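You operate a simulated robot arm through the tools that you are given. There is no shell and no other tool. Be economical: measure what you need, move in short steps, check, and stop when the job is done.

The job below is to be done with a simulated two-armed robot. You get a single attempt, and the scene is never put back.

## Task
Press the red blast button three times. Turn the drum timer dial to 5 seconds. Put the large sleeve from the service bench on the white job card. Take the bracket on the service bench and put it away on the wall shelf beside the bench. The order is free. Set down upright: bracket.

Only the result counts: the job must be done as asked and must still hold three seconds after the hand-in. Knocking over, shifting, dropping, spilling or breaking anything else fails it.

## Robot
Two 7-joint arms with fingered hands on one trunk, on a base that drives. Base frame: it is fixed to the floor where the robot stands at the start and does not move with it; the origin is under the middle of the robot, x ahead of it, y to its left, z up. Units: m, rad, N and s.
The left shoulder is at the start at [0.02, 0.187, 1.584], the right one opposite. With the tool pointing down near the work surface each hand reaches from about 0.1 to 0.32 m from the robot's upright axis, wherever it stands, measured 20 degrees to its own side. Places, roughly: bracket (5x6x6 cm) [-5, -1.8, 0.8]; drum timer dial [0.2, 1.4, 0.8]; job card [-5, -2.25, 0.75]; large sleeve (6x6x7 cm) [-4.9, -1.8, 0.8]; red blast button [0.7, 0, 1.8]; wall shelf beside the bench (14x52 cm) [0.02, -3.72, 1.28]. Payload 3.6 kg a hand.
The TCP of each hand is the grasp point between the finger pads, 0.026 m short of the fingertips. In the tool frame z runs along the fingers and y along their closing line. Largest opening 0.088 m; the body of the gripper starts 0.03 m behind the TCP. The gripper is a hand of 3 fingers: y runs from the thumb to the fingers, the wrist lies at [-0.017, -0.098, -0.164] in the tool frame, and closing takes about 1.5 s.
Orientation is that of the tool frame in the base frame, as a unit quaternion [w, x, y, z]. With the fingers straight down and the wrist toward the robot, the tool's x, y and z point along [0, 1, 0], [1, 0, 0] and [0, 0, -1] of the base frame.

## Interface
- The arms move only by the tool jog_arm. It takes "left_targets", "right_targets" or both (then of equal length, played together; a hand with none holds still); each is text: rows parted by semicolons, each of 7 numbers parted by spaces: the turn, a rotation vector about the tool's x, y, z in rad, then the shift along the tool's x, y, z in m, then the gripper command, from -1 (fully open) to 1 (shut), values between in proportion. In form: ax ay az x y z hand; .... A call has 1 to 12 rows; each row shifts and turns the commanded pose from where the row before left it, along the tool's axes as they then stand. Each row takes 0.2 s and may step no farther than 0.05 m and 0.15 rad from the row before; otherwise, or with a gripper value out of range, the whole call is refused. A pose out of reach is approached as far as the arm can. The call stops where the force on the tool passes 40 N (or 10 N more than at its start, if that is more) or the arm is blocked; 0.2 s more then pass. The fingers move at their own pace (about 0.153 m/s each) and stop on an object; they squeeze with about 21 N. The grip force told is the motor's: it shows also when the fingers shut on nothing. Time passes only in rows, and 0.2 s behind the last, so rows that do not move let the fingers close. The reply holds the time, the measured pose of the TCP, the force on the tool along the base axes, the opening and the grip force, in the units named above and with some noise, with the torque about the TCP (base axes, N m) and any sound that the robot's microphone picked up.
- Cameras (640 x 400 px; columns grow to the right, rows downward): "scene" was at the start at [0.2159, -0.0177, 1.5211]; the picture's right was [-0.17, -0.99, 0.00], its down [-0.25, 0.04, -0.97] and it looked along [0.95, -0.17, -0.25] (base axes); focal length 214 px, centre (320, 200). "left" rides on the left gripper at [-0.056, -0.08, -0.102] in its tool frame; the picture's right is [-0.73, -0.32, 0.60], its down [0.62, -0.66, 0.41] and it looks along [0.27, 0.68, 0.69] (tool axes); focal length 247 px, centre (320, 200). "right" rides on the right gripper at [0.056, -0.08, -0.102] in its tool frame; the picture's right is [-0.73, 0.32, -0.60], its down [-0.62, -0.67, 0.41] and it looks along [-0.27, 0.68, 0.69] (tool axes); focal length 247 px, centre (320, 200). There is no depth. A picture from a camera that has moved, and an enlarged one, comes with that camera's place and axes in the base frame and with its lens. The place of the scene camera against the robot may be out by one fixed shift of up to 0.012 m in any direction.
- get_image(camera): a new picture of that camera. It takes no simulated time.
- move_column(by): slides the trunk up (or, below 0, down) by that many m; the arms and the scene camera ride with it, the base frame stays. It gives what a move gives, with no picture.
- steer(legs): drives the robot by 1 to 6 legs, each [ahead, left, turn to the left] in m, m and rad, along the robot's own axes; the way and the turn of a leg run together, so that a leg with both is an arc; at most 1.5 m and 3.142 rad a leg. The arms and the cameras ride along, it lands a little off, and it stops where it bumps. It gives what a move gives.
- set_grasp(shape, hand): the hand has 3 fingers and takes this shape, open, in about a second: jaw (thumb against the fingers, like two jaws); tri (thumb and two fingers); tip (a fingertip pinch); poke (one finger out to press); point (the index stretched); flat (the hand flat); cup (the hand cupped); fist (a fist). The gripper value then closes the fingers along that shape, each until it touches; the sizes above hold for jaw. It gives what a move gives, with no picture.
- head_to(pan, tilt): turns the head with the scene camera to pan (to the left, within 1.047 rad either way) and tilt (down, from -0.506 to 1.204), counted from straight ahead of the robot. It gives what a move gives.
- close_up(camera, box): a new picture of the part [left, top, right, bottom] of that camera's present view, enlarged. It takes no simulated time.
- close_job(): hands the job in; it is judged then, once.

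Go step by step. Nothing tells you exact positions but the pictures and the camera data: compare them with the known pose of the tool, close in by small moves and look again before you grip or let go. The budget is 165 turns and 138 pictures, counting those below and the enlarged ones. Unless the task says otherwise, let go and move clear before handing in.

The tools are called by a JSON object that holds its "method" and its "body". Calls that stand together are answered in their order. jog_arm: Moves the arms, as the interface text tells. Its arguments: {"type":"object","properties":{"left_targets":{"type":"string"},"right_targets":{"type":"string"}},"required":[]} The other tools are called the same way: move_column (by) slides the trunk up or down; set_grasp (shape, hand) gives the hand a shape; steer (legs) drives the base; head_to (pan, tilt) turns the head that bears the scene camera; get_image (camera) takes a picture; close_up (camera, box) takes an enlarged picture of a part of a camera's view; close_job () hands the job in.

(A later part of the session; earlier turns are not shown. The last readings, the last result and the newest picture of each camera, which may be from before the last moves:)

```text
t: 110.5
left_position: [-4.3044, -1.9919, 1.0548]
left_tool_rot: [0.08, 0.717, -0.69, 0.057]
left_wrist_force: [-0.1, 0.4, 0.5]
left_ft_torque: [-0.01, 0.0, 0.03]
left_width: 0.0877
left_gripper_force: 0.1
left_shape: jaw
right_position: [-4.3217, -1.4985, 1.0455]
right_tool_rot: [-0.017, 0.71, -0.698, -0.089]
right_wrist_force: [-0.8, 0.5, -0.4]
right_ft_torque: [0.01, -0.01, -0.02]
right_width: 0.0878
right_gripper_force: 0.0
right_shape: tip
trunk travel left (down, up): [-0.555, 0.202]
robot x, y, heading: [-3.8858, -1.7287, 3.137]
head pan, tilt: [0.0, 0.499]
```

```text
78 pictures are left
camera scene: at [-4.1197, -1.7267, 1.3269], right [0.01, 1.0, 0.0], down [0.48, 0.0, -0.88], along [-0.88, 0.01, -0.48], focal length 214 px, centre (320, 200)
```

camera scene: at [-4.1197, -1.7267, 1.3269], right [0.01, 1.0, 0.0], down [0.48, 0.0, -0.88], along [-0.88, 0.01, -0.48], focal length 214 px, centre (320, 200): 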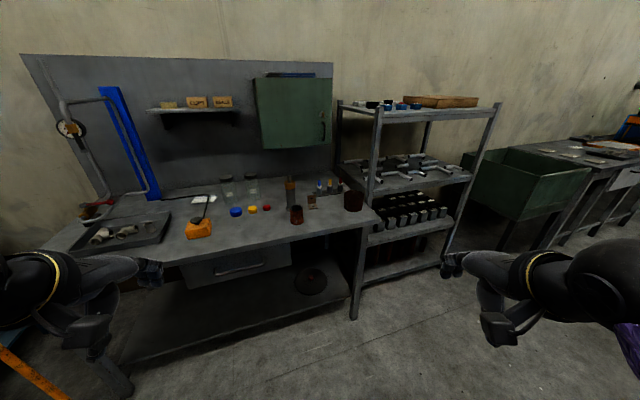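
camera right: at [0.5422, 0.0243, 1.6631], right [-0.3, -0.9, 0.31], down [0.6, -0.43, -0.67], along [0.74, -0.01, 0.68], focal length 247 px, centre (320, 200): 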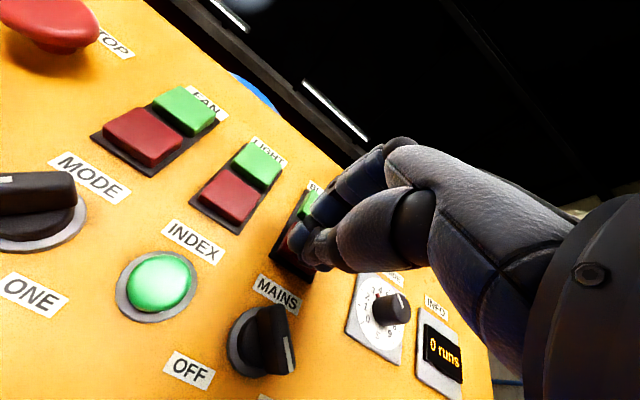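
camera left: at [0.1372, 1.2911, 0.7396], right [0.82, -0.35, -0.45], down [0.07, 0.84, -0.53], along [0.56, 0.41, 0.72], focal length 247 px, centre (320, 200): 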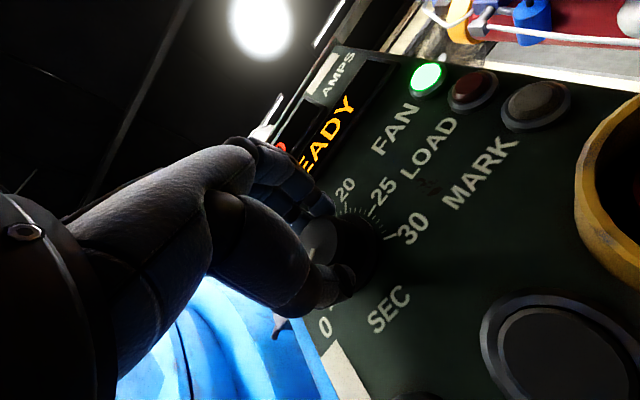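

{"method": "close_up", "body": {"camera": "scene", "box": [160, 160, 380, 270]}}

{"method": "close_up", "body": {"camera": "scene", "box": [40, 60, 260, 170]}}

```text
2.91 times, centred on (270, 215) of scene
camera zoom: at [-4.1197, -1.7267, 1.3269], right [0.01, 1.0, 0.0], down [0.48, 0.0, -0.88], along [-0.88, 0.01, -0.48], focal length 624 px, centre (466, 156)
```

zoom: 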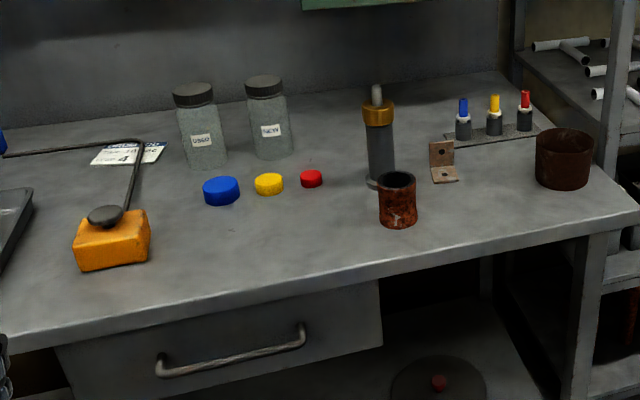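

```text
2.91 times, centred on (150, 115) of scene
camera zoom: at [-4.1197, -1.7267, 1.3269], right [0.01, 1.0, 0.0], down [0.48, 0.0, -0.88], along [-0.88, 0.01, -0.48], focal length 624 px, centre (814, 447)
```

zoom: 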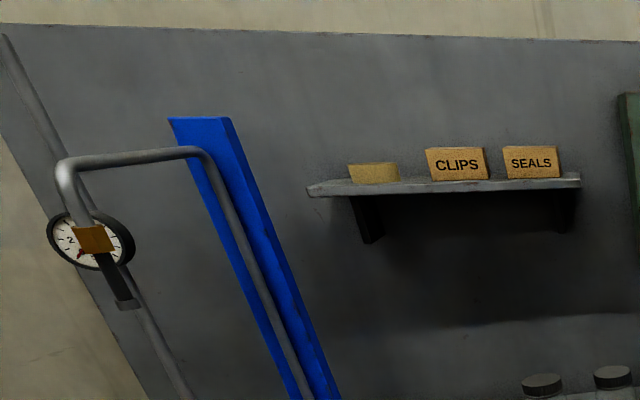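

The rusty ring is the large sleeve (~[-4.97,-1.83]), the L-plate is the bracket (~[-5.07,-1.76]), and a white card lies near [-5.1,-2.3]. I zoom on them.

{"method": "close_up", "body": {"camera": "scene", "box": [150, 180, 250, 250]}}

{"method": "close_up", "body": {"camera": "scene", "box": [270, 165, 370, 235]}}

```text
5.71 times, centred on (200, 215) of scene
camera zoom: at [-4.1197, -1.7267, 1.3269], right [0.01, 1.0, 0.0], down [0.48, 0.0, -0.88], along [-0.88, 0.01, -0.48], focal length 1226 px, centre (1006, 114)
```

zoom: 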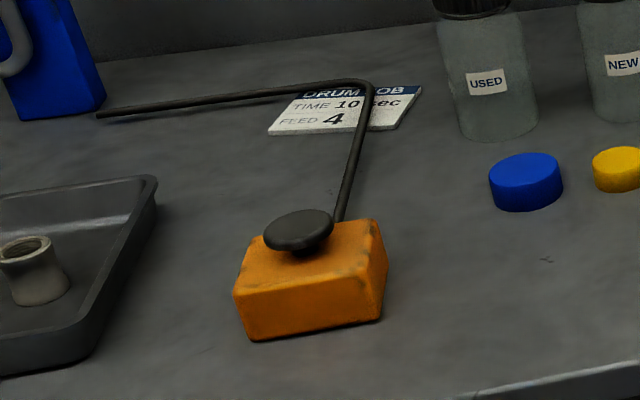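

```text
5.71 times, centred on (320, 200) of scene
camera zoom: at [-4.1197, -1.7267, 1.3269], right [0.01, 1.0, 0.0], down [0.48, 0.0, -0.88], along [-0.88, 0.01, -0.48], focal length 1226 px, centre (320, 200)
```

zoom: 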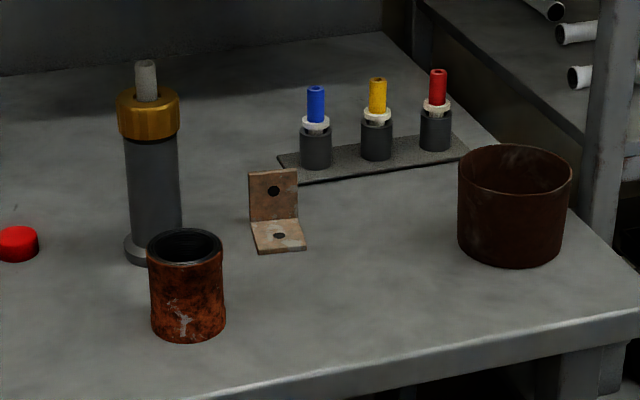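

Before closing in, I pull both hands back a little and shift left so the right hand clears the shelf-unit post, then drive toward the bench.

{"method": "jog_arm", "body": {"left_targets": "0 0 0 0 -0.03 0 -1; 0 0 0 0 -0.03 0 -1; 0 0 0 0 -0.03 0 -1", "right_targets": "0 0 0 0 -0.03 0 -1; 0 0 0 0 -0.03 0 -1; 0 0 0 0 -0.03 0 -1"}}

{"method": "steer", "body": {"legs": [[0.2, 0.18, 0], [0.4, 0, 0]]}}

{"method": "head_to", "body": {"pan": 0, "tilt": 0.85}}

{"method": "get_image", "body": {"camera": "scene"}}

```text
t: 111.3
left_position: [-4.2121, -1.9866, 1.0519]
left_tool_rot: [0.081, 0.715, -0.692, 0.057]
left_wrist_force: [-0.4, 1.0, 0.4]
left_ft_torque: [0.02, 0.04, 0.0]
left_width: 0.0878
left_gripper_force: 0.0
left_shape: jaw
right_position: [-4.2309, -1.4951, 1.0364]
right_tool_rot: [-0.017, 0.71, -0.698, -0.089]
right_wrist_force: [-0.1, 0.0, -0.3]
right_ft_torque: [0.0, 0.03, 0.01]
right_width: 0.0879
right_gripper_force: 0.0
right_shape: tip
trunk travel left (down, up): [-0.555, 0.202]
robot x, y, heading: [-3.8863, -1.7248, 3.134]
head pan, tilt: [0.0, 0.499]
```

```text
t: 115.3
left_position: [-4.8171, -2.1625, 1.0517]
left_tool_rot: [0.081, 0.716, -0.691, 0.058]
left_wrist_force: [0.1, 0.0, 0.8]
left_ft_torque: [-0.02, 0.0, 0.0]
left_width: 0.0879
left_gripper_force: 0.0
left_shape: jaw
right_position: [-4.8356, -1.6705, 1.0366]
right_tool_rot: [-0.017, 0.71, -0.698, -0.089]
right_wrist_force: [0.0, 0.0, 0.0]
right_ft_torque: [-0.03, 0.01, -0.01]
right_width: 0.0878
right_gripper_force: 0.0
right_shape: tip
trunk travel left (down, up): [-0.555, 0.202]
robot x, y, heading: [-4.4907, -1.9038, 3.133]
head pan, tilt: [0.0, 0.499]
```

```text
t: 116.2
left_position: [-4.8159, -2.1644, 1.0509]
left_tool_rot: [0.081, 0.716, -0.691, 0.058]
left_wrist_force: [0.1, 0.5, -0.6]
left_ft_torque: [0.0, 0.02, 0.04]
left_width: 0.0876
left_gripper_force: 0.1
left_shape: jaw
right_position: [-4.836, -1.671, 1.0362]
right_tool_rot: [-0.018, 0.71, -0.698, -0.089]
right_wrist_force: [-0.7, 0.2, 0.2]
right_ft_torque: [-0.04, -0.01, 0.01]
right_width: 0.0879
right_gripper_force: 0.0
right_shape: tip
trunk travel left (down, up): [-0.555, 0.202]
robot x, y, heading: [-4.4899, -1.9036, 3.133]
head pan, tilt: [0.0, 0.85]
```

```text
73 pictures are left
camera scene: at [-4.7094, -1.9017, 1.297], right [0.01, 1.0, 0.0], down [0.75, -0.01, -0.66], along [-0.66, 0.01, -0.75], focal length 214 px, centre (320, 200)
```

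scene: 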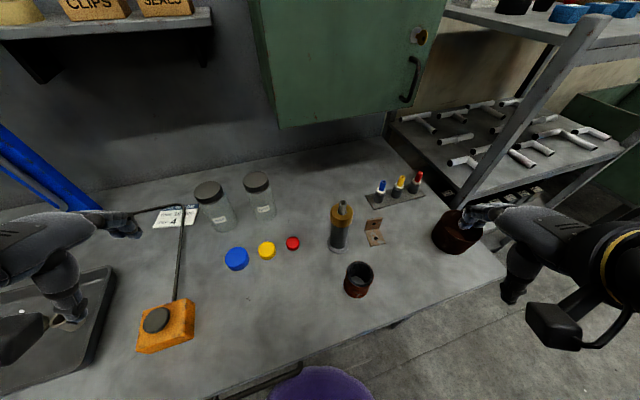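

Bench and objects are rotated ~20°. A rod from the orange block seems to hang over the card; I look from the left hand camera.

{"method": "get_image", "body": {"camera": "left"}}

{"method": "close_up", "body": {"camera": "scene", "box": [90, 170, 230, 370]}}

```text
72 pictures are left
camera left: at [-4.7356, -2.0869, 1.1374], right [0.27, 0.61, -0.74], down [0.68, -0.67, -0.31], along [-0.68, -0.42, -0.6], focal length 247 px, centre (320, 200)
```

left: 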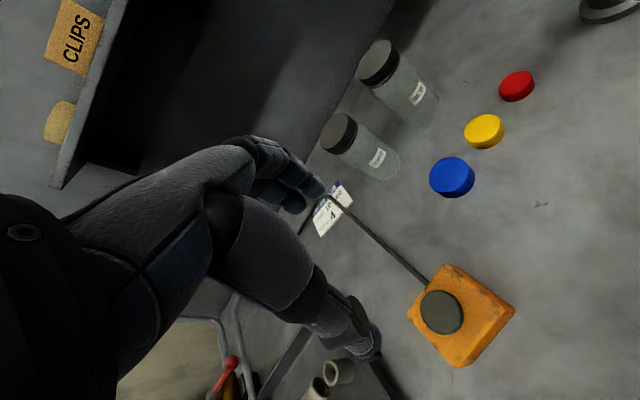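

```text
2.00 times, centred on (160, 270) of scene
camera zoom: at [-4.7094, -1.9017, 1.297], right [0.01, 1.0, 0.0], down [0.75, -0.01, -0.66], along [-0.66, 0.01, -0.75], focal length 429 px, centre (640, 60)
```

zoom: 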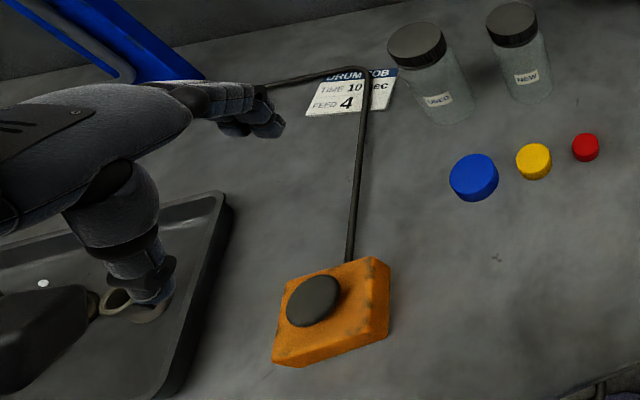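

The rod lies ~2 cm high over the right side and back edge of the card, leaving a ~7 cm clear patch at its left, so I must place carefully. I realign the base to the bench normal and reshape the right hand (jaw, closing sideways).

{"method": "steer", "body": {"legs": [[-0.086, -0.056, 0], [0, 0, 0.342]]}}

{"method": "set_grasp", "body": {"hand": "right", "shape": "jaw"}}

{"method": "jog_arm", "body": {"right_targets": "0.05 0.075 0 0 0 0 -1; 0.05 0.075 0 0 0 0 -1; 0 0 -0.15 0 0 0 -1; 0 0 -0.15 0 0 0 -1; 0 0 -0.15 0 0 0 -1; 0 0 -0.15 0 0 0 -1; 0 0 -0.15 0 0 0 -1; 0 0 -0.15 0 0 0 -1; 0 0 -0.15 0 0 0 -1; 0 0 -0.15 0 0 0 -1; 0 0 -0.15 0 0 0 -1; 0 0 -0.15 0 0 0 -1"}}

{"method": "jog_arm", "body": {"right_targets": "0 0 -0.07 0 0 0 -1; 0 -0.13 0 0 0 0 -1; 0 -0.13 0 0 0 0 -1; 0 -0.13 0 0 0 0 -1; 0 -0.13 0 0 0 0 -1; 0 -0.13 0 0 0 0 -1; 0 -0.13 0 0 0 0 -1"}}

{"method": "get_image", "body": {"camera": "right"}}

{"method": "get_image", "body": {"camera": "scene"}}

```text
t: 118.4
left_position: [-4.6242, -2.2015, 1.0512]
left_tool_rot: [0.07, 0.823, -0.559, 0.071]
left_wrist_force: [-0.1, 0.6, -0.8]
left_ft_torque: [-0.01, -0.03, 0.0]
left_width: 0.0879
left_gripper_force: 0.1
left_shape: jaw
right_position: [-4.8069, -1.7443, 1.0368]
right_tool_rot: [-0.002, 0.818, -0.568, -0.091]
right_wrist_force: [0.2, 0.1, 1.0]
right_ft_torque: [0.01, 0.01, 0.01]
right_width: 0.0878
right_gripper_force: 0.1
right_shape: tip
trunk travel left (down, up): [-0.555, 0.202]
robot x, y, heading: [-4.4091, -1.8468, -2.805]
head pan, tilt: [0.0, 0.85]
```

```text
t: 119.3
left_position: [-4.6245, -2.2023, 1.0512]
left_tool_rot: [0.07, 0.823, -0.559, 0.07]
left_wrist_force: [1.2, 0.0, 0.7]
left_ft_torque: [-0.01, -0.01, -0.01]
left_width: 0.088
left_gripper_force: 0.1
left_shape: jaw
right_position: [-4.8078, -1.7439, 1.0368]
right_tool_rot: [-0.002, 0.819, -0.566, -0.091]
right_wrist_force: [0.0, 0.0, 0.0]
right_ft_torque: [-0.02, 0.01, -0.02]
right_width: 0.0877
right_gripper_force: 0.0
right_shape: jaw
trunk travel left (down, up): [-0.555, 0.202]
robot x, y, heading: [-4.4037, -1.8478, -2.802]
head pan, tilt: [0.0, 0.85]
```

```text
t: 121.9
left_position: [-4.6243, -2.2017, 1.0518]
left_tool_rot: [0.069, 0.824, -0.559, 0.071]
left_wrist_force: [-0.1, -0.2, 0.7]
left_ft_torque: [0.0, 0.01, -0.01]
left_width: 0.0878
left_gripper_force: 0.1
left_shape: jaw
right_position: [-4.8084, -1.7441, 1.0375]
right_tool_rot: [-0.001, 0.99, 0.144, 0.0]
right_wrist_force: [-0.5, -0.5, -0.1]
right_ft_torque: [-0.04, -0.01, 0.03]
right_width: 0.0877
right_gripper_force: 0.1
right_shape: jaw
trunk travel left (down, up): [-0.555, 0.202]
robot x, y, heading: [-4.4054, -1.8468, -2.807]
head pan, tilt: [0.0, 0.85]
```

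```text
t: 123.5
left_position: [-4.6241, -2.2008, 1.0513]
left_tool_rot: [0.071, 0.823, -0.559, 0.07]
left_wrist_force: [-0.8, -0.7, 0.5]
left_ft_torque: [0.01, 0.01, 0.02]
left_width: 0.0878
left_gripper_force: 0.0
left_shape: jaw
right_position: [-4.8079, -1.7456, 1.0371]
right_tool_rot: [0.067, 0.909, 0.166, -0.376]
right_wrist_force: [-0.3, -0.1, -0.2]
right_ft_torque: [-0.01, 0.03, -0.01]
right_width: 0.0878
right_gripper_force: 0.1
right_shape: jaw
trunk travel left (down, up): [-0.555, 0.202]
robot x, y, heading: [-4.4051, -1.8483, -2.804]
head pan, tilt: [0.0, 0.85]
```

```text
70 pictures are left
camera right: at [-4.7309, -1.6305, 1.0695], right [0.02, -0.33, 0.94], down [-0.92, 0.37, 0.15], along [-0.39, -0.87, -0.3], focal length 247 px, centre (320, 200)
```

right: 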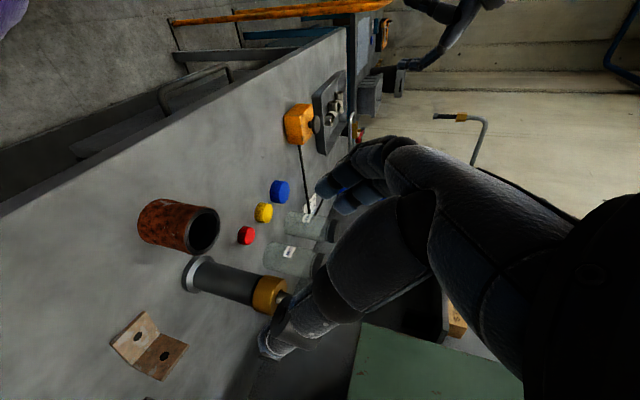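

```text
69 pictures are left
camera scene: at [-4.6123, -1.9173, 1.297], right [-0.33, 0.94, 0.0], down [0.71, 0.25, -0.66], along [-0.62, -0.22, -0.75], focal length 214 px, centre (320, 200)
```

scene: 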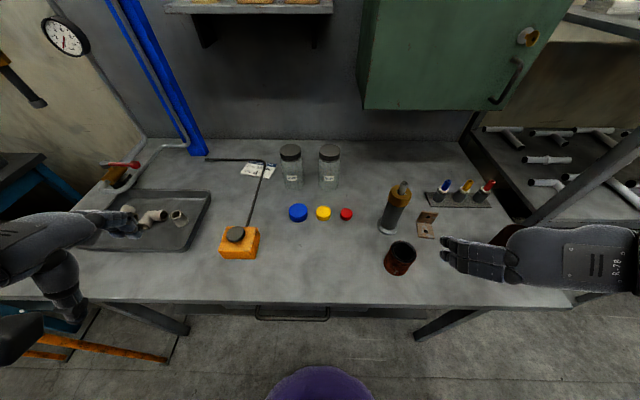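

Everything lines up. Sleeve top centre ≈ [-4.883, -1.828, 0.857]. I move the right hand to a pre-grasp 10 cm out along its axis.

{"method": "jog_arm", "body": {"right_targets": "0 0 0 0.02 0.017 0.034 -1; 0 0 0 0.021 0.017 0.034 -1; 0 0 0 0.021 0.016 0.034 -1; 0 0 0 0 0 0 -1"}}

{"method": "get_image", "body": {"camera": "right"}}

{"method": "close_up", "body": {"camera": "scene", "box": [340, 160, 500, 300]}}

```text
t: 124.5
left_position: [-4.624, -2.2019, 1.0521]
left_tool_rot: [0.07, 0.823, -0.559, 0.07]
left_wrist_force: [-1.0, -0.3, -0.1]
left_ft_torque: [0.02, 0.06, 0.02]
left_width: 0.0878
left_gripper_force: 0.0
left_shape: jaw
right_position: [-4.8158, -1.8008, 0.9207]
right_tool_rot: [0.067, 0.909, 0.165, -0.376]
right_wrist_force: [-0.6, -0.7, 0.4]
right_ft_torque: [-0.02, 0.0, -0.01]
right_width: 0.0877
right_gripper_force: 0.1
right_shape: jaw
trunk travel left (down, up): [-0.555, 0.202]
robot x, y, heading: [-4.4021, -1.8473, -2.806]
head pan, tilt: [0.0, 0.85]
```

```text
68 pictures are left
camera right: at [-4.7391, -1.687, 0.953], right [0.02, -0.33, 0.94], down [-0.92, 0.37, 0.15], along [-0.39, -0.87, -0.3], focal length 247 px, centre (320, 200)
```

right: 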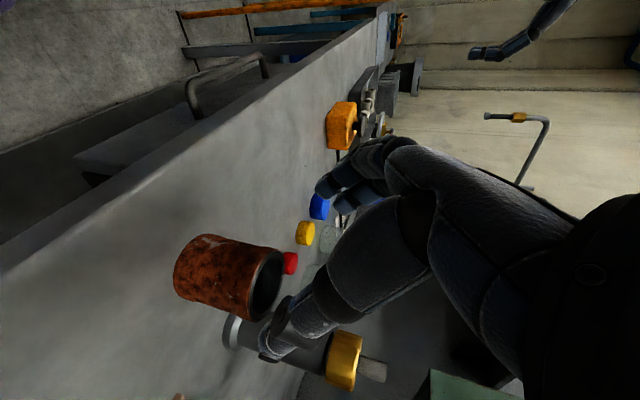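

```text
2.86 times, centred on (420, 230) of scene
camera zoom: at [-4.6123, -1.9171, 1.297], right [-0.33, 0.94, 0.0], down [0.71, 0.25, -0.66], along [-0.62, -0.22, -0.75], focal length 613 px, centre (34, 114)
```

zoom: 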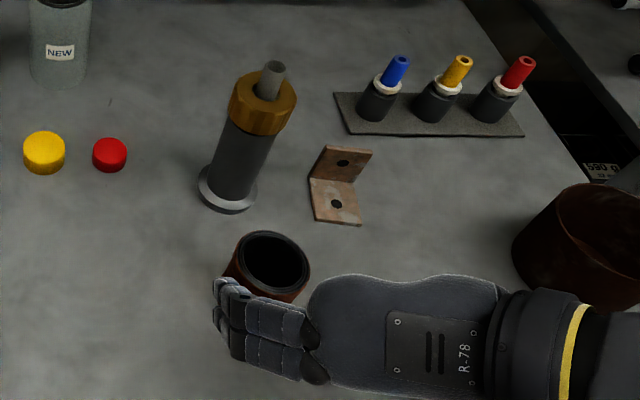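

{"method": "jog_arm", "body": {"right_targets": "0 0 0 -0.005 -0.003 0.02 -1; 0 0 0 0 0 0.02 -1; 0 0 0 0 0 0.015 -1; 0 0 0 0 0 0 -1"}}

{"method": "get_image", "body": {"camera": "right"}}

{"method": "close_up", "body": {"camera": "scene", "box": [360, 200, 480, 300]}}

```text
t: 125.5
left_position: [-4.6244, -2.2033, 1.0508]
left_tool_rot: [0.07, 0.824, -0.558, 0.07]
left_wrist_force: [0.8, -0.1, 0.1]
left_ft_torque: [-0.01, 0.01, 0.04]
left_width: 0.0876
left_gripper_force: 0.0
left_shape: jaw
right_position: [-4.8555, -1.8131, 0.8842]
right_tool_rot: [0.067, 0.91, 0.165, -0.375]
right_wrist_force: [0.2, 0.8, 0.6]
right_ft_torque: [-0.01, 0.0, -0.05]
right_width: 0.0875
right_gripper_force: 0.1
right_shape: jaw
trunk travel left (down, up): [-0.555, 0.202]
robot x, y, heading: [-4.405, -1.8481, -2.807]
head pan, tilt: [0.0, 0.85]
```

```text
66 pictures are left
camera right: at [-4.7798, -1.6991, 0.917], right [0.02, -0.33, 0.94], down [-0.92, 0.37, 0.15], along [-0.39, -0.87, -0.3], focal length 247 px, centre (320, 200)
```

right: 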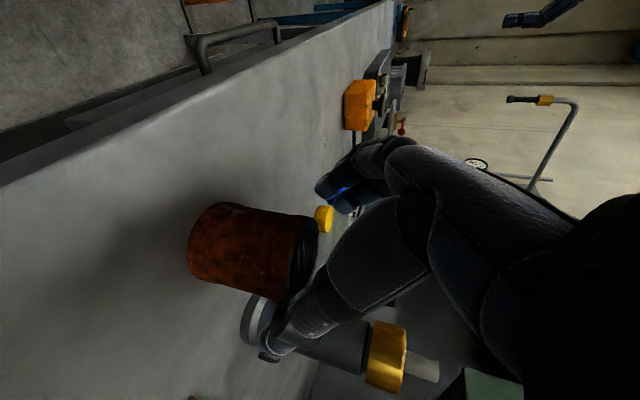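

```text
4.00 times, centred on (420, 250) of scene
camera zoom: at [-4.6123, -1.9173, 1.297], right [-0.33, 0.94, 0.0], down [0.71, 0.25, -0.66], along [-0.62, -0.22, -0.75], focal length 858 px, centre (-80, 0)
```

zoom: 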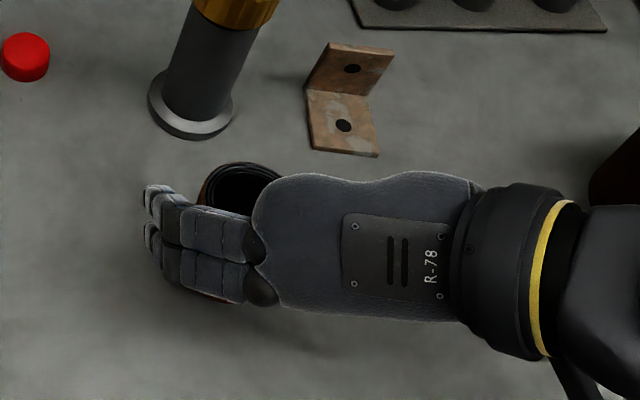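

{"method": "jog_arm", "body": {"right_targets": "0 0 0 0 0 0.015 -1; 0 0 0 0.002 0 0.015 -1; 0 0 0 0.003 0 0.003 -1; 0 0 0 0 0 0 -1"}}

{"method": "get_image", "body": {"camera": "right"}}

{"method": "close_up", "body": {"camera": "scene", "box": [360, 200, 480, 300]}}

```text
t: 126.5
left_position: [-4.6248, -2.2026, 1.0508]
left_tool_rot: [0.07, 0.823, -0.559, 0.07]
left_wrist_force: [0.3, -0.4, -0.9]
left_ft_torque: [0.0, -0.02, 0.0]
left_width: 0.0877
left_gripper_force: 0.1
left_shape: jaw
right_position: [-4.8765, -1.8203, 0.8571]
right_tool_rot: [0.067, 0.91, 0.165, -0.374]
right_wrist_force: [-0.3, 0.5, -0.5]
right_ft_torque: [0.04, 0.03, -0.02]
right_width: 0.0876
right_gripper_force: 0.0
right_shape: jaw
trunk travel left (down, up): [-0.555, 0.202]
robot x, y, heading: [-4.4062, -1.8422, -2.803]
head pan, tilt: [0.0, 0.85]
```

```text
64 pictures are left
camera right: at [-4.799, -1.7061, 0.8903], right [0.02, -0.33, 0.94], down [-0.92, 0.37, 0.15], along [-0.39, -0.87, -0.3], focal length 247 px, centre (320, 200)
```

right: 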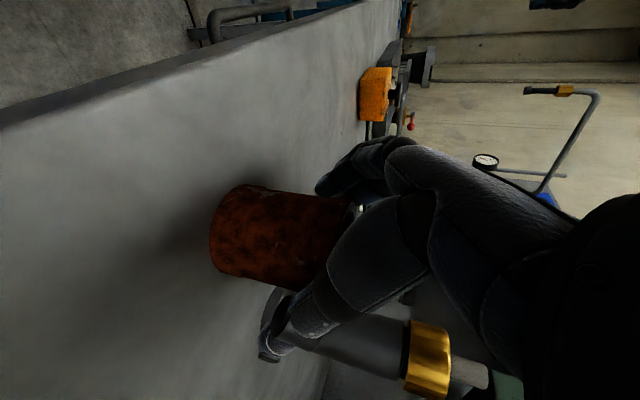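

```text
4.00 times, centred on (420, 250) of scene
camera zoom: at [-4.6127, -1.9176, 1.2969], right [-0.33, 0.94, 0.0], down [0.71, 0.25, -0.66], along [-0.62, -0.22, -0.75], focal length 858 px, centre (-80, 0)
```

zoom: 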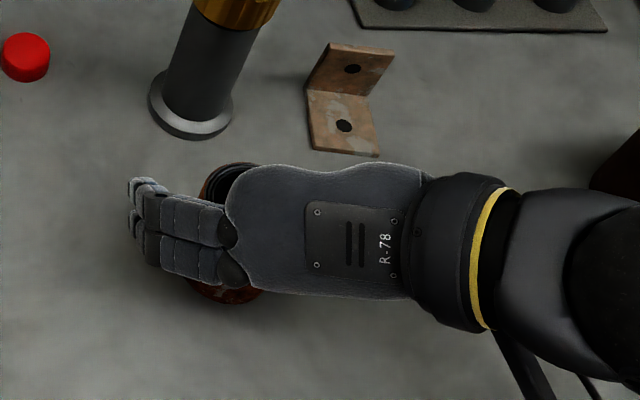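

Sleeve is between the fingers; closing gently.

{"method": "jog_arm", "body": {"right_targets": "0 0 0 0 0 0 0; 0 0 0 0 0 0 0; 0 0 0 0 0 0 0.3; 0 0 0 0 0 0 1; 0 0 0 0 0 0 1; 0 0 0 0 0 0 1; 0 0 0 0 0 0 1"}}

{"method": "get_image", "body": {"camera": "right"}}

```text
t: 128.1
left_position: [-4.624, -2.2023, 1.051]
left_tool_rot: [0.07, 0.824, -0.558, 0.071]
left_wrist_force: [-0.1, -0.3, -0.4]
left_ft_torque: [0.02, 0.01, -0.02]
left_width: 0.0879
left_gripper_force: 0.1
left_shape: jaw
right_position: [-4.8751, -1.8223, 0.8594]
right_tool_rot: [0.067, 0.91, 0.165, -0.375]
right_wrist_force: [2.0, -5.7, 8.9]
right_ft_torque: [-0.62, -0.11, 0.04]
right_width: 0.0343
right_gripper_force: 21.2
right_shape: jaw
trunk travel left (down, up): [-0.555, 0.202]
robot x, y, heading: [-4.4063, -1.8457, -2.806]
head pan, tilt: [0.0, 0.85]
```

```text
62 pictures are left
camera right: at [-4.7985, -1.7072, 0.8911], right [0.02, -0.33, 0.94], down [-0.92, 0.37, 0.15], along [-0.39, -0.87, -0.3], focal length 247 px, centre (320, 200)
```

right: 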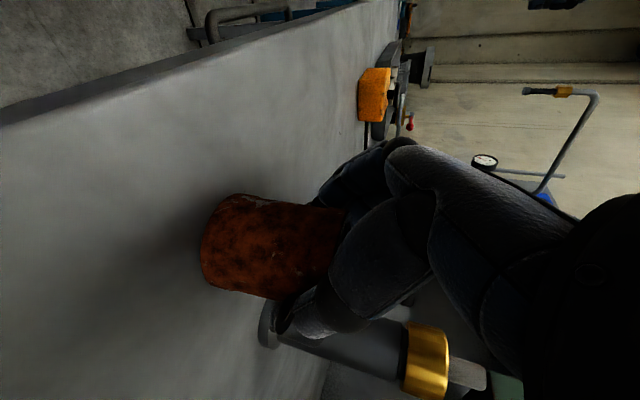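

{"method": "close_up", "body": {"camera": "right", "box": [180, 130, 440, 370]}}

{"method": "close_up", "body": {"camera": "scene", "box": [370, 210, 450, 290]}}

```text
1.67 times, centred on (310, 250) of right
camera zoom: at [-4.7985, -1.7072, 0.8911], right [0.02, -0.33, 0.94], down [-0.92, 0.37, 0.15], along [-0.39, -0.87, -0.3], focal length 412 px, centre (337, 117)
```

zoom: 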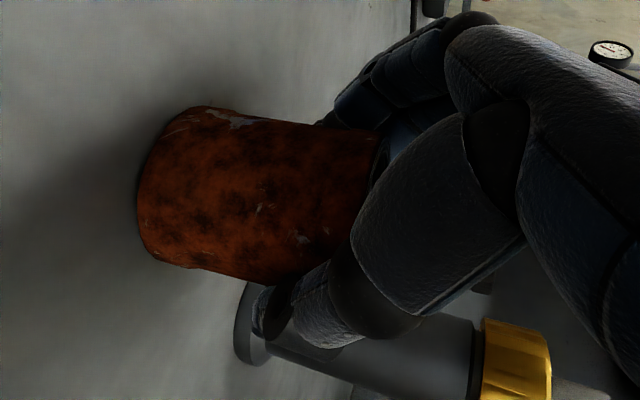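

```text
5.00 times, centred on (410, 250) of scene
camera zoom: at [-4.6118, -1.9181, 1.2971], right [-0.33, 0.94, 0.0], down [0.71, 0.25, -0.66], along [-0.62, -0.22, -0.75], focal length 1072 px, centre (-130, -50)
```

zoom: 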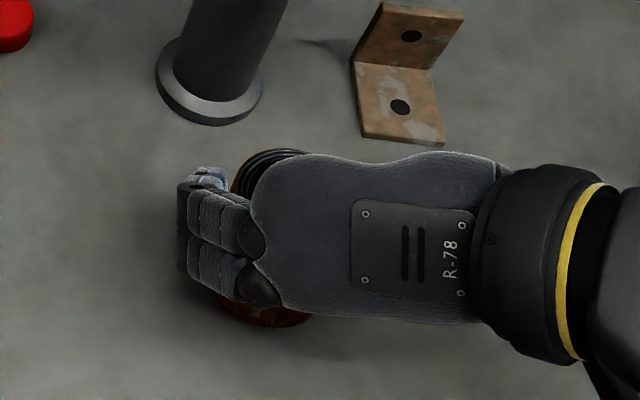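

Grip reads 34 mm – a bit odd, so I lift only 1.5 cm and check that the sleeve follows level.

{"method": "jog_arm", "body": {"right_targets": "0 0 0 -0.0035 0 -0.0035 1; 0 0 0 -0.0035 0 -0.0035 1; 0 0 0 -0.0035 0 -0.0035 1; 0 0 0 0 0 0 1"}}

{"method": "get_image", "body": {"camera": "right"}}

```text
t: 129.1
left_position: [-4.6244, -2.2013, 1.0513]
left_tool_rot: [0.069, 0.823, -0.559, 0.071]
left_wrist_force: [-0.1, 0.2, 0.1]
left_ft_torque: [0.01, 0.03, 0.0]
left_width: 0.0878
left_gripper_force: 0.0
left_shape: jaw
right_position: [-4.8765, -1.8194, 0.8719]
right_tool_rot: [0.066, 0.91, 0.165, -0.374]
right_wrist_force: [-0.5, 0.3, -5.3]
right_ft_torque: [-0.07, -0.05, 0.0]
right_width: 0.0334
right_gripper_force: 22.0
right_shape: jaw
trunk travel left (down, up): [-0.555, 0.202]
robot x, y, heading: [-4.4048, -1.8454, -2.807]
head pan, tilt: [0.0, 0.85]
```

```text
59 pictures are left
camera right: at [-4.7991, -1.7052, 0.9048], right [0.02, -0.34, 0.94], down [-0.92, 0.37, 0.15], along [-0.39, -0.87, -0.3], focal length 247 px, centre (320, 200)
```

right: 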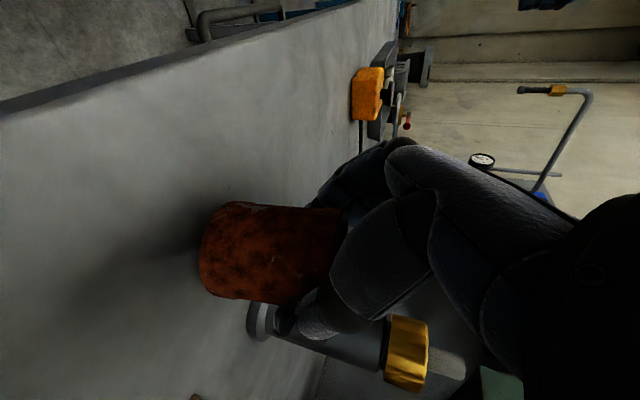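

It lifted (≈5 N) but leans slightly toward the robot, so I tilt the hand to bring it upright, raise it, and back off from the bench.

{"method": "jog_arm", "body": {"right_targets": "0 0 0 -0.018 0 -0.018 1; 0 0 0 -0.018 0 -0.018 1; 0 0 0 -0.018 0 -0.018 1; 0 0 0 -0.018 0 -0.018 1; 0 0.075 0 0 0 0 1; 0 0.075 0 0 0 0 1; 0 0 0 0 0 0 1"}}

{"method": "steer", "body": {"legs": [[-0.12, 0, 0]]}}

{"method": "close_up", "body": {"camera": "right", "box": [160, 100, 420, 340]}}

{"method": "get_image", "body": {"camera": "scene"}}

```text
t: 130.7
left_position: [-4.6256, -2.2007, 1.0509]
left_tool_rot: [0.069, 0.824, -0.559, 0.07]
left_wrist_force: [-0.7, 0.6, -0.6]
left_ft_torque: [0.02, -0.01, 0.05]
left_width: 0.0881
left_gripper_force: 0.1
left_shape: jaw
right_position: [-4.8759, -1.8199, 0.9742]
right_tool_rot: [0.054, 0.936, 0.17, -0.304]
right_wrist_force: [-0.1, 0.1, -6.2]
right_ft_torque: [-0.12, -0.02, 0.01]
right_width: 0.0332
right_gripper_force: 21.0
right_shape: jaw
trunk travel left (down, up): [-0.555, 0.202]
robot x, y, heading: [-4.404, -1.8448, -2.81]
head pan, tilt: [0.0, 0.85]
```

```text
t: 131.9
left_position: [-4.509, -2.1605, 1.0507]
left_tool_rot: [0.07, 0.823, -0.559, 0.069]
left_wrist_force: [0.2, 0.2, 0.5]
left_ft_torque: [-0.01, -0.03, -0.03]
left_width: 0.0879
left_gripper_force: 0.0
left_shape: jaw
right_position: [-4.7603, -1.7801, 0.9746]
right_tool_rot: [0.055, 0.935, 0.17, -0.306]
right_wrist_force: [0.6, -0.1, -5.7]
right_ft_torque: [-0.05, -0.01, 0.03]
right_width: 0.0334
right_gripper_force: 21.0
right_shape: jaw
trunk travel left (down, up): [-0.555, 0.202]
robot x, y, heading: [-4.2898, -1.8056, -2.805]
head pan, tilt: [0.0, 0.85]
```

```text
1.67 times, centred on (290, 220) of right
camera zoom: at [-4.6896, -1.6677, 1.0239], right [-0.11, -0.38, 0.92], down [-0.93, 0.36, 0.04], along [-0.35, -0.85, -0.4], focal length 412 px, centre (370, 167)
```

zoom: 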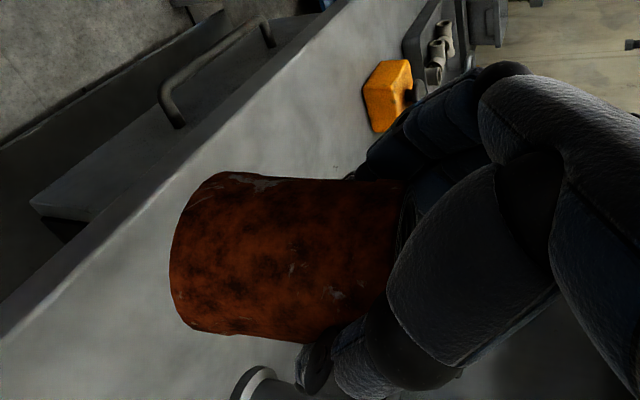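

```text
57 pictures are left
camera scene: at [-4.4969, -1.8769, 1.2971], right [-0.33, 0.94, 0.0], down [0.71, 0.25, -0.66], along [-0.62, -0.22, -0.75], focal length 214 px, centre (320, 200)
```

scene: 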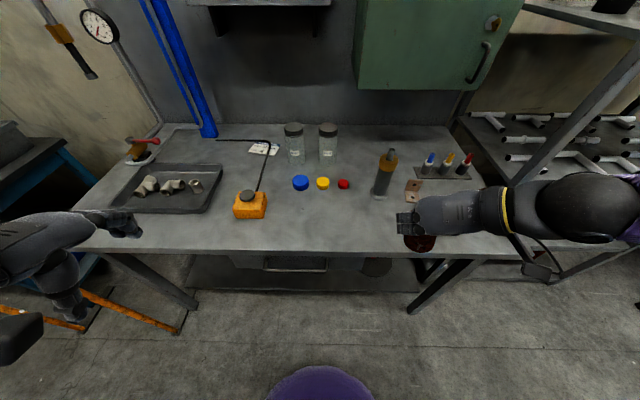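

{"method": "close_up", "body": {"camera": "scene", "box": [210, 125, 310, 205]}}

```text
5.00 times, centred on (260, 165) of scene
camera zoom: at [-4.4969, -1.8769, 1.2971], right [-0.33, 0.94, 0.0], down [0.71, 0.25, -0.66], along [-0.62, -0.22, -0.75], focal length 1072 px, centre (620, 375)
```

zoom: 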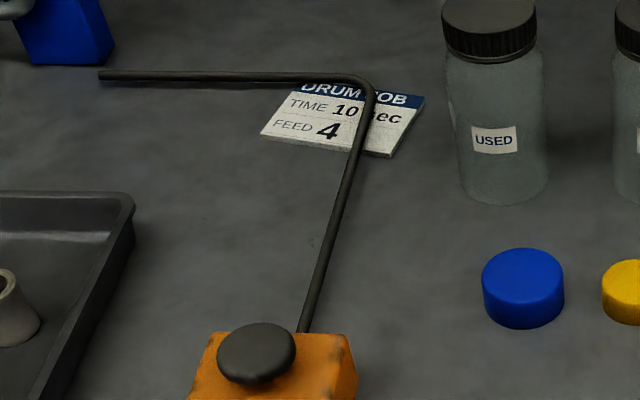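

The sleeve is upright in the hand and I can see the free patch: left of the rod and in front of the cross bar, centre ≈ [-5.073, -2.332]. For reach I lower the trunk in steps while raising the arms, pulling the left hand in.

{"method": "jog_arm", "body": {"left_targets": "0 0 0 0 -0.03 -0.03 -1; 0 0 0 0 -0.03 -0.03 -1; 0 0 0 0 -0.03 -0.03 -1; 0 0 0 0 -0.03 -0.03 -1", "right_targets": "0 0 0 -0.018 0 -0.024 1; 0 0 0 -0.018 0 -0.024 1; 0 0 0 -0.018 0 -0.024 1; 0 0 0 -0.018 0 -0.024 1"}}

{"method": "move_column", "body": {"by": -0.12}}

{"method": "jog_arm", "body": {"left_targets": "0 0 0 0 0 -0.03 -1; 0 0 0 0 0 -0.03 -1; 0 0 0 0 0 -0.02 -1; 0 0 0 0 0 0 -1", "right_targets": "0 0 0 -0.018 0 -0.024 1; 0 0 0 -0.018 0 -0.024 1; 0 0 0 -0.018 0 -0.024 1; 0 0 0 -0.018 0 -0.024 1"}}

{"method": "move_column", "body": {"by": -0.12}}

{"method": "get_image", "body": {"camera": "scene"}}

```text
t: 132.9
left_position: [-4.4827, -2.1156, 1.0762]
left_tool_rot: [0.099, 0.81, -0.57, 0.099]
left_wrist_force: [-0.4, -0.2, -0.2]
left_ft_torque: [0.01, 0.0, -0.04]
left_width: 0.0877
left_gripper_force: 0.1
left_shape: jaw
left hand out of reach, approached as far as the arm can: row 2, 3, 4
right_position: [-4.7623, -1.7799, 1.0942]
right_tool_rot: [0.054, 0.936, 0.17, -0.304]
right_wrist_force: [0.3, -0.3, -6.0]
right_ft_torque: [-0.1, 0.01, 0.01]
right_width: 0.0334
right_gripper_force: 20.8
right_shape: jaw
trunk travel left (down, up): [-0.555, 0.202]
robot x, y, heading: [-4.2909, -1.8088, -2.813]
head pan, tilt: [0.0, 0.85]
```

```text
t: 133.6
left_position: [-4.4803, -2.1243, 1.041]
left_tool_rot: [0.113, 0.799, -0.578, 0.119]
left_wrist_force: [-0.1, -0.1, 0.8]
left_ft_torque: [-0.01, 0.01, -0.01]
left_width: 0.0876
left_gripper_force: 0.1
left_shape: jaw
right_position: [-4.7634, -1.7797, 1.0615]
right_tool_rot: [0.053, 0.936, 0.169, -0.304]
right_wrist_force: [0.1, 0.1, -5.2]
right_ft_torque: [-0.08, 0.0, 0.03]
right_width: 0.0333
right_gripper_force: 20.7
right_shape: jaw
trunk travel left (down, up): [-0.524, 0.234]
robot x, y, heading: [-4.2926, -1.8058, -2.809]
head pan, tilt: [0.0, 0.85]
stopped: the arm was blocked; the commanded pose is now the measured one
```

```text
t: 134.4
left_position: [-4.5001, -2.1231, 1.0748]
left_tool_rot: [0.145, 0.771, -0.592, 0.182]
left_wrist_force: [-0.1, -0.2, 0.5]
left_ft_torque: [0.03, 0.0, 0.0]
left_width: 0.0876
left_gripper_force: 0.0
left_shape: jaw
left hand out of reach, approached as far as the arm can: row 1, 2, 3
right_position: [-4.7626, -1.7806, 1.1532]
right_tool_rot: [0.052, 0.937, 0.169, -0.303]
right_wrist_force: [0.5, 1.0, -4.6]
right_ft_torque: [-0.08, -0.07, -0.04]
right_width: 0.0336
right_gripper_force: 21.6
right_shape: jaw
trunk travel left (down, up): [-0.524, 0.234]
robot x, y, heading: [-4.2897, -1.8044, -2.809]
head pan, tilt: [0.0, 0.85]
stopped in row 4 (left hand): the arm was blocked; the commanded pose is now the measured one
```

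```text
t: 135.9
left_position: [-4.4999, -2.141, 0.9437]
left_tool_rot: [0.159, 0.753, -0.598, 0.223]
left_wrist_force: [0.5, 0.1, 0.1]
left_ft_torque: [-0.01, -0.01, 0.04]
left_width: 0.0878
left_gripper_force: 0.1
left_shape: jaw
right_position: [-4.7642, -1.7815, 1.0338]
right_tool_rot: [0.055, 0.936, 0.169, -0.305]
right_wrist_force: [-0.3, 0.3, -5.2]
right_ft_torque: [-0.04, -0.03, -0.01]
right_width: 0.0334
right_gripper_force: 21.2
right_shape: jaw
trunk travel left (down, up): [-0.404, 0.354]
robot x, y, heading: [-4.2896, -1.8077, -2.807]
head pan, tilt: [0.0, 0.85]
```

```text
55 pictures are left
camera scene: at [-4.5075, -1.8808, 1.1393], right [-0.33, 0.94, 0.0], down [0.71, 0.25, -0.66], along [-0.62, -0.22, -0.75], focal length 214 px, centre (320, 200)
```

scene: 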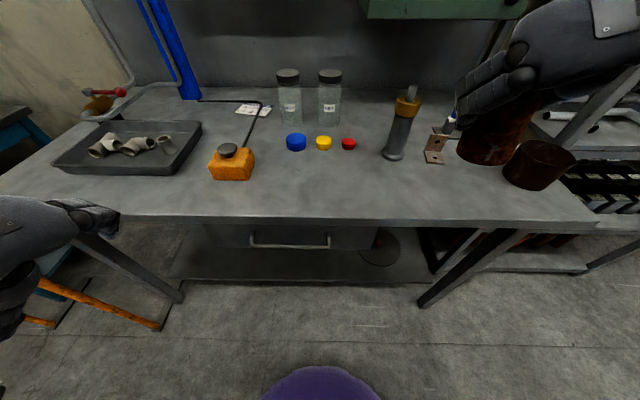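

I raise the sleeve further, lower the trunk another 0.2, and tuck the left hand back beside the body.

{"method": "jog_arm", "body": {"right_targets": "0 0 0 -0.024 0 -0.032 1; 0 0 0 -0.024 0 -0.032 1; 0 0 0 -0.024 0 -0.032 1; 0 0 0 -0.024 0 -0.032 1"}}

{"method": "move_column", "body": {"by": -0.2}}

{"method": "jog_arm", "body": {"left_targets": "0 0 0 0 -0.03 0 -1; 0 0 0 0 -0.03 0 -1; 0 0 0 0 -0.03 0 -1; 0 0 0 0 -0.03 0 -1; 0 0 0 0 -0.03 0 -1; 0 0 0 0 0 0 -1"}}

{"method": "get_image", "body": {"camera": "scene"}}

```text
t: 136.9
left_position: [-4.4992, -2.141, 0.9415]
left_tool_rot: [0.155, 0.753, -0.6, 0.223]
left_wrist_force: [-0.5, 0.2, 0.2]
left_ft_torque: [0.03, 0.02, 0.0]
left_width: 0.0879
left_gripper_force: 0.3
left_shape: jaw
right_position: [-4.7665, -1.7828, 1.1953]
right_tool_rot: [0.053, 0.936, 0.169, -0.305]
right_wrist_force: [1.1, -0.2, -5.1]
right_ft_torque: [-0.06, -0.05, 0.0]
right_width: 0.0335
right_gripper_force: 21.1
right_shape: jaw
trunk travel left (down, up): [-0.404, 0.354]
robot x, y, heading: [-4.288, -1.8065, -2.806]
head pan, tilt: [0.0, 0.85]
```

```text
t: 137.6
left_position: [-4.4991, -2.1522, 0.9217]
left_tool_rot: [0.174, 0.739, -0.604, 0.244]
left_wrist_force: [-0.1, 0.4, -0.7]
left_ft_torque: [-0.01, 0.02, -0.02]
left_width: 0.0877
left_gripper_force: 0.0
left_shape: jaw
right_position: [-4.7661, -1.7833, 1.1714]
right_tool_rot: [0.053, 0.937, 0.169, -0.301]
right_wrist_force: [0.1, 0.0, -5.4]
right_ft_torque: [-0.05, -0.04, -0.02]
right_width: 0.0336
right_gripper_force: 20.5
right_shape: jaw
trunk travel left (down, up): [-0.384, 0.374]
robot x, y, heading: [-4.2902, -1.8074, -2.806]
head pan, tilt: [0.0, 0.85]
stopped: the arm was blocked; the commanded pose is now the measured one
```

```text
t: 139.2
left_position: [-4.3861, -2.1422, 0.8679]
left_tool_rot: [0.194, 0.745, -0.58, 0.268]
left_wrist_force: [-0.1, 0.6, 0.1]
left_ft_torque: [-0.03, 0.0, 0.03]
left_width: 0.0877
left_gripper_force: 0.1
left_shape: jaw
left hand out of reach, approached as far as the arm can: row 1, 2, 3, 4, 5
right_position: [-4.765, -1.7844, 1.1716]
right_tool_rot: [0.053, 0.937, 0.17, -0.302]
right_wrist_force: [0.2, 0.9, -6.1]
right_ft_torque: [-0.07, -0.02, -0.01]
right_width: 0.0333
right_gripper_force: 20.8
right_shape: jaw
trunk travel left (down, up): [-0.384, 0.374]
robot x, y, heading: [-4.2941, -1.81, -2.806]
head pan, tilt: [0.0, 0.85]
stopped in row 6 (left hand): the arm was blocked; the commanded pose is now the measured one
```

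```text
54 pictures are left
camera scene: at [-4.5097, -1.8816, 1.1179], right [-0.33, 0.94, 0.0], down [0.71, 0.25, -0.66], along [-0.62, -0.22, -0.75], focal length 214 px, centre (320, 200)
```

scene: 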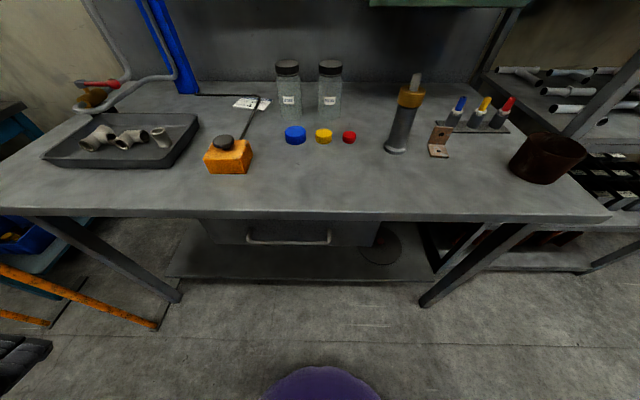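

{"method": "jog_arm", "body": {"left_targets": "0 -0.134 0 0 0 0.03 -1; 0 -0.134 0 0 0 0.03 -1; 0 -0.134 0 0 0 0.03 -1; 0 -0.134 0 0 0 0.02 -1; 0 -0.134 0 0 0 0.02 -1; 0 0 0 0 0 0 -1"}}

{"method": "move_column", "body": {"by": -0.18}}

```text
t: 140.6
left_position: [-4.372, -2.192, 0.7523]
left_tool_rot: [-0.008, 0.791, -0.611, 0.006]
left_wrist_force: [0.7, 0.4, 0.7]
left_ft_torque: [-0.01, 0.01, -0.02]
left_width: 0.0876
left_gripper_force: 0.1
left_shape: jaw
right_position: [-4.766, -1.7837, 1.1741]
right_tool_rot: [0.054, 0.936, 0.17, -0.302]
right_wrist_force: [0.2, -0.4, -5.0]
right_ft_torque: [-0.06, -0.04, 0.0]
right_width: 0.0334
right_gripper_force: 21.1
right_shape: jaw
trunk travel left (down, up): [-0.384, 0.374]
robot x, y, heading: [-4.2926, -1.8067, -2.805]
head pan, tilt: [0.0, 0.85]
```

```text
t: 142.6
left_position: [-4.371, -2.1908, 0.5715]
left_tool_rot: [-0.009, 0.791, -0.611, 0.006]
left_wrist_force: [0.7, 0.1, 0.5]
left_ft_torque: [-0.01, 0.01, 0.03]
left_width: 0.0878
left_gripper_force: 0.1
left_shape: jaw
right_position: [-4.765, -1.7829, 0.9947]
right_tool_rot: [0.053, 0.936, 0.168, -0.304]
right_wrist_force: [0.0, 0.3, -5.5]
right_ft_torque: [-0.08, 0.02, -0.01]
right_width: 0.0332
right_gripper_force: 21.0
right_shape: jaw
trunk travel left (down, up): [-0.204, 0.554]
robot x, y, heading: [-4.2891, -1.8072, -2.804]
head pan, tilt: [0.0, 0.85]
```

The bottle right of the card would be close to my wrist, so I yaw the hand 40° clockwise about the vertical (sleeve stays upright) to bring the wrist straight behind, then look.

{"method": "jog_arm", "body": {"left_targets": "0 0 0 0 -0.02 0 -1; 0 0 0 0 -0.02 0 -1; 0 0 0 0 -0.02 0 -1; 0 0 0 0 0 0 -1; 0 0 0 0 0 0 -1; 0 0 0 0 0 0 -1", "right_targets": "0.084 0 0.112 0 0 0 1; 0.084 0 0.112 0 0 0 1; 0.084 0 0.112 0 0 0 1; 0.084 0 0.112 0 0 0 1; 0.084 0 0.112 0 0 0 1; 0 0 0 0 0 0 1"}}

{"method": "get_image", "body": {"camera": "right"}}

```text
t: 143.9
left_position: [-4.3124, -2.1759, 0.5737]
left_tool_rot: [-0.009, 0.791, -0.612, 0.005]
left_wrist_force: [-0.5, -0.2, 1.0]
left_ft_torque: [0.0, 0.01, 0.04]
left_width: 0.0877
left_gripper_force: 0.1
left_shape: jaw
right_position: [-4.7757, -1.7863, 0.9966]
right_tool_rot: [-0.06, 0.937, -0.161, -0.304]
right_wrist_force: [0.0, 0.2, -5.4]
right_ft_torque: [-0.07, 0.0, 0.01]
right_width: 0.0334
right_gripper_force: 21.2
right_shape: jaw
right hand out of reach, approached as far as the arm can: row 3, 4
trunk travel left (down, up): [-0.204, 0.554]
robot x, y, heading: [-4.2929, -1.807, -2.81]
head pan, tilt: [0.0, 0.85]
```

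```text
53 pictures are left
camera right: at [-4.6487, -1.7486, 1.0469], right [-0.34, -0.23, 0.91], down [-0.48, 0.88, 0.04], along [-0.81, -0.42, -0.41], focal length 247 px, centre (320, 200)
```

right: 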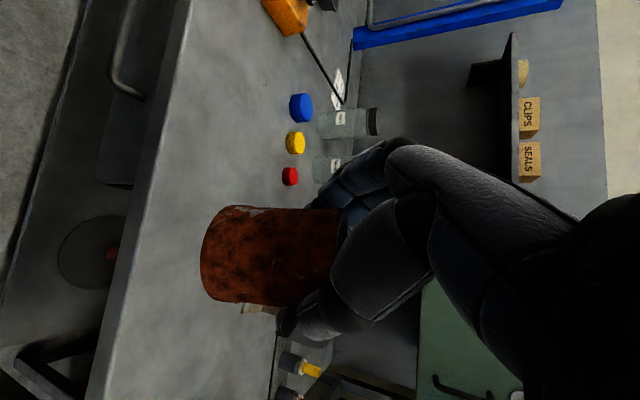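

{"method": "steer", "body": {"legs": [[0, 0.42, 0], [0.19, 0, 0]]}}

{"method": "jog_arm", "body": {"right_targets": "0 0.06 0 0 0 0 1; 0 0 0 0 0 0 1"}}

{"method": "get_image", "body": {"camera": "right"}}

{"method": "get_image", "body": {"camera": "scene"}}

```text
t: 147.7
left_position: [-4.3536, -2.6355, 0.5741]
left_tool_rot: [-0.01, 0.792, -0.611, 0.006]
left_wrist_force: [-0.1, 0.3, 0.0]
left_ft_torque: [-0.05, 0.02, 0.01]
left_width: 0.0878
left_gripper_force: 0.0
left_shape: jaw
right_position: [-4.8179, -2.2479, 0.9958]
right_tool_rot: [-0.06, 0.938, -0.159, -0.303]
right_wrist_force: [-0.4, 1.0, -6.1]
right_ft_torque: [-0.09, -0.01, 0.01]
right_width: 0.0337
right_gripper_force: 20.6
right_shape: jaw
trunk travel left (down, up): [-0.204, 0.554]
robot x, y, heading: [-4.3339, -2.2661, -2.804]
head pan, tilt: [0.0, 0.85]
```

```text
t: 148.3
left_position: [-4.3548, -2.6338, 0.5744]
left_tool_rot: [-0.009, 0.791, -0.611, 0.006]
left_wrist_force: [-0.2, -0.5, 0.5]
left_ft_torque: [0.03, 0.01, 0.0]
left_width: 0.0878
left_gripper_force: 0.0
left_shape: jaw
right_position: [-4.818, -2.2463, 0.9963]
right_tool_rot: [-0.055, 0.947, -0.16, -0.275]
right_wrist_force: [0.5, 0.3, -5.8]
right_ft_torque: [-0.05, 0.03, -0.01]
right_width: 0.0334
right_gripper_force: 20.9
right_shape: jaw
trunk travel left (down, up): [-0.204, 0.554]
robot x, y, heading: [-4.3303, -2.2621, -2.806]
head pan, tilt: [0.0, 0.85]
```

```text
52 pictures are left
camera right: at [-4.6937, -2.2064, 1.0531], right [-0.39, -0.21, 0.9], down [-0.48, 0.88, 0.0], along [-0.78, -0.43, -0.45], focal length 247 px, centre (320, 200)
```

right: 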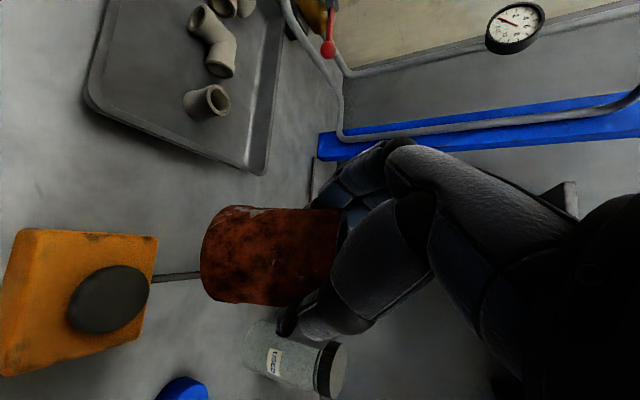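

```text
51 pictures are left
camera scene: at [-4.5792, -2.3501, 0.9224], right [-0.33, 0.94, 0.0], down [0.71, 0.25, -0.66], along [-0.62, -0.22, -0.75], focal length 214 px, centre (320, 200)
```

scene: 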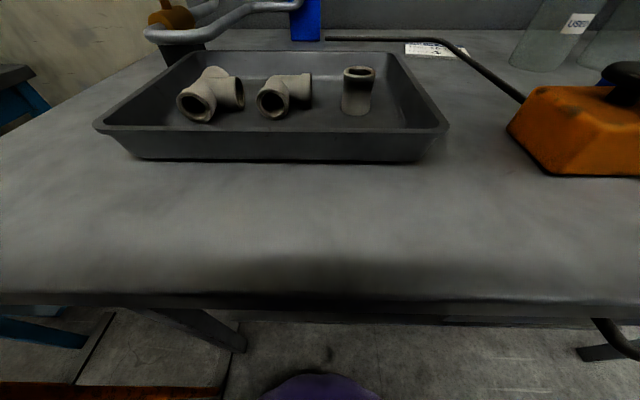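

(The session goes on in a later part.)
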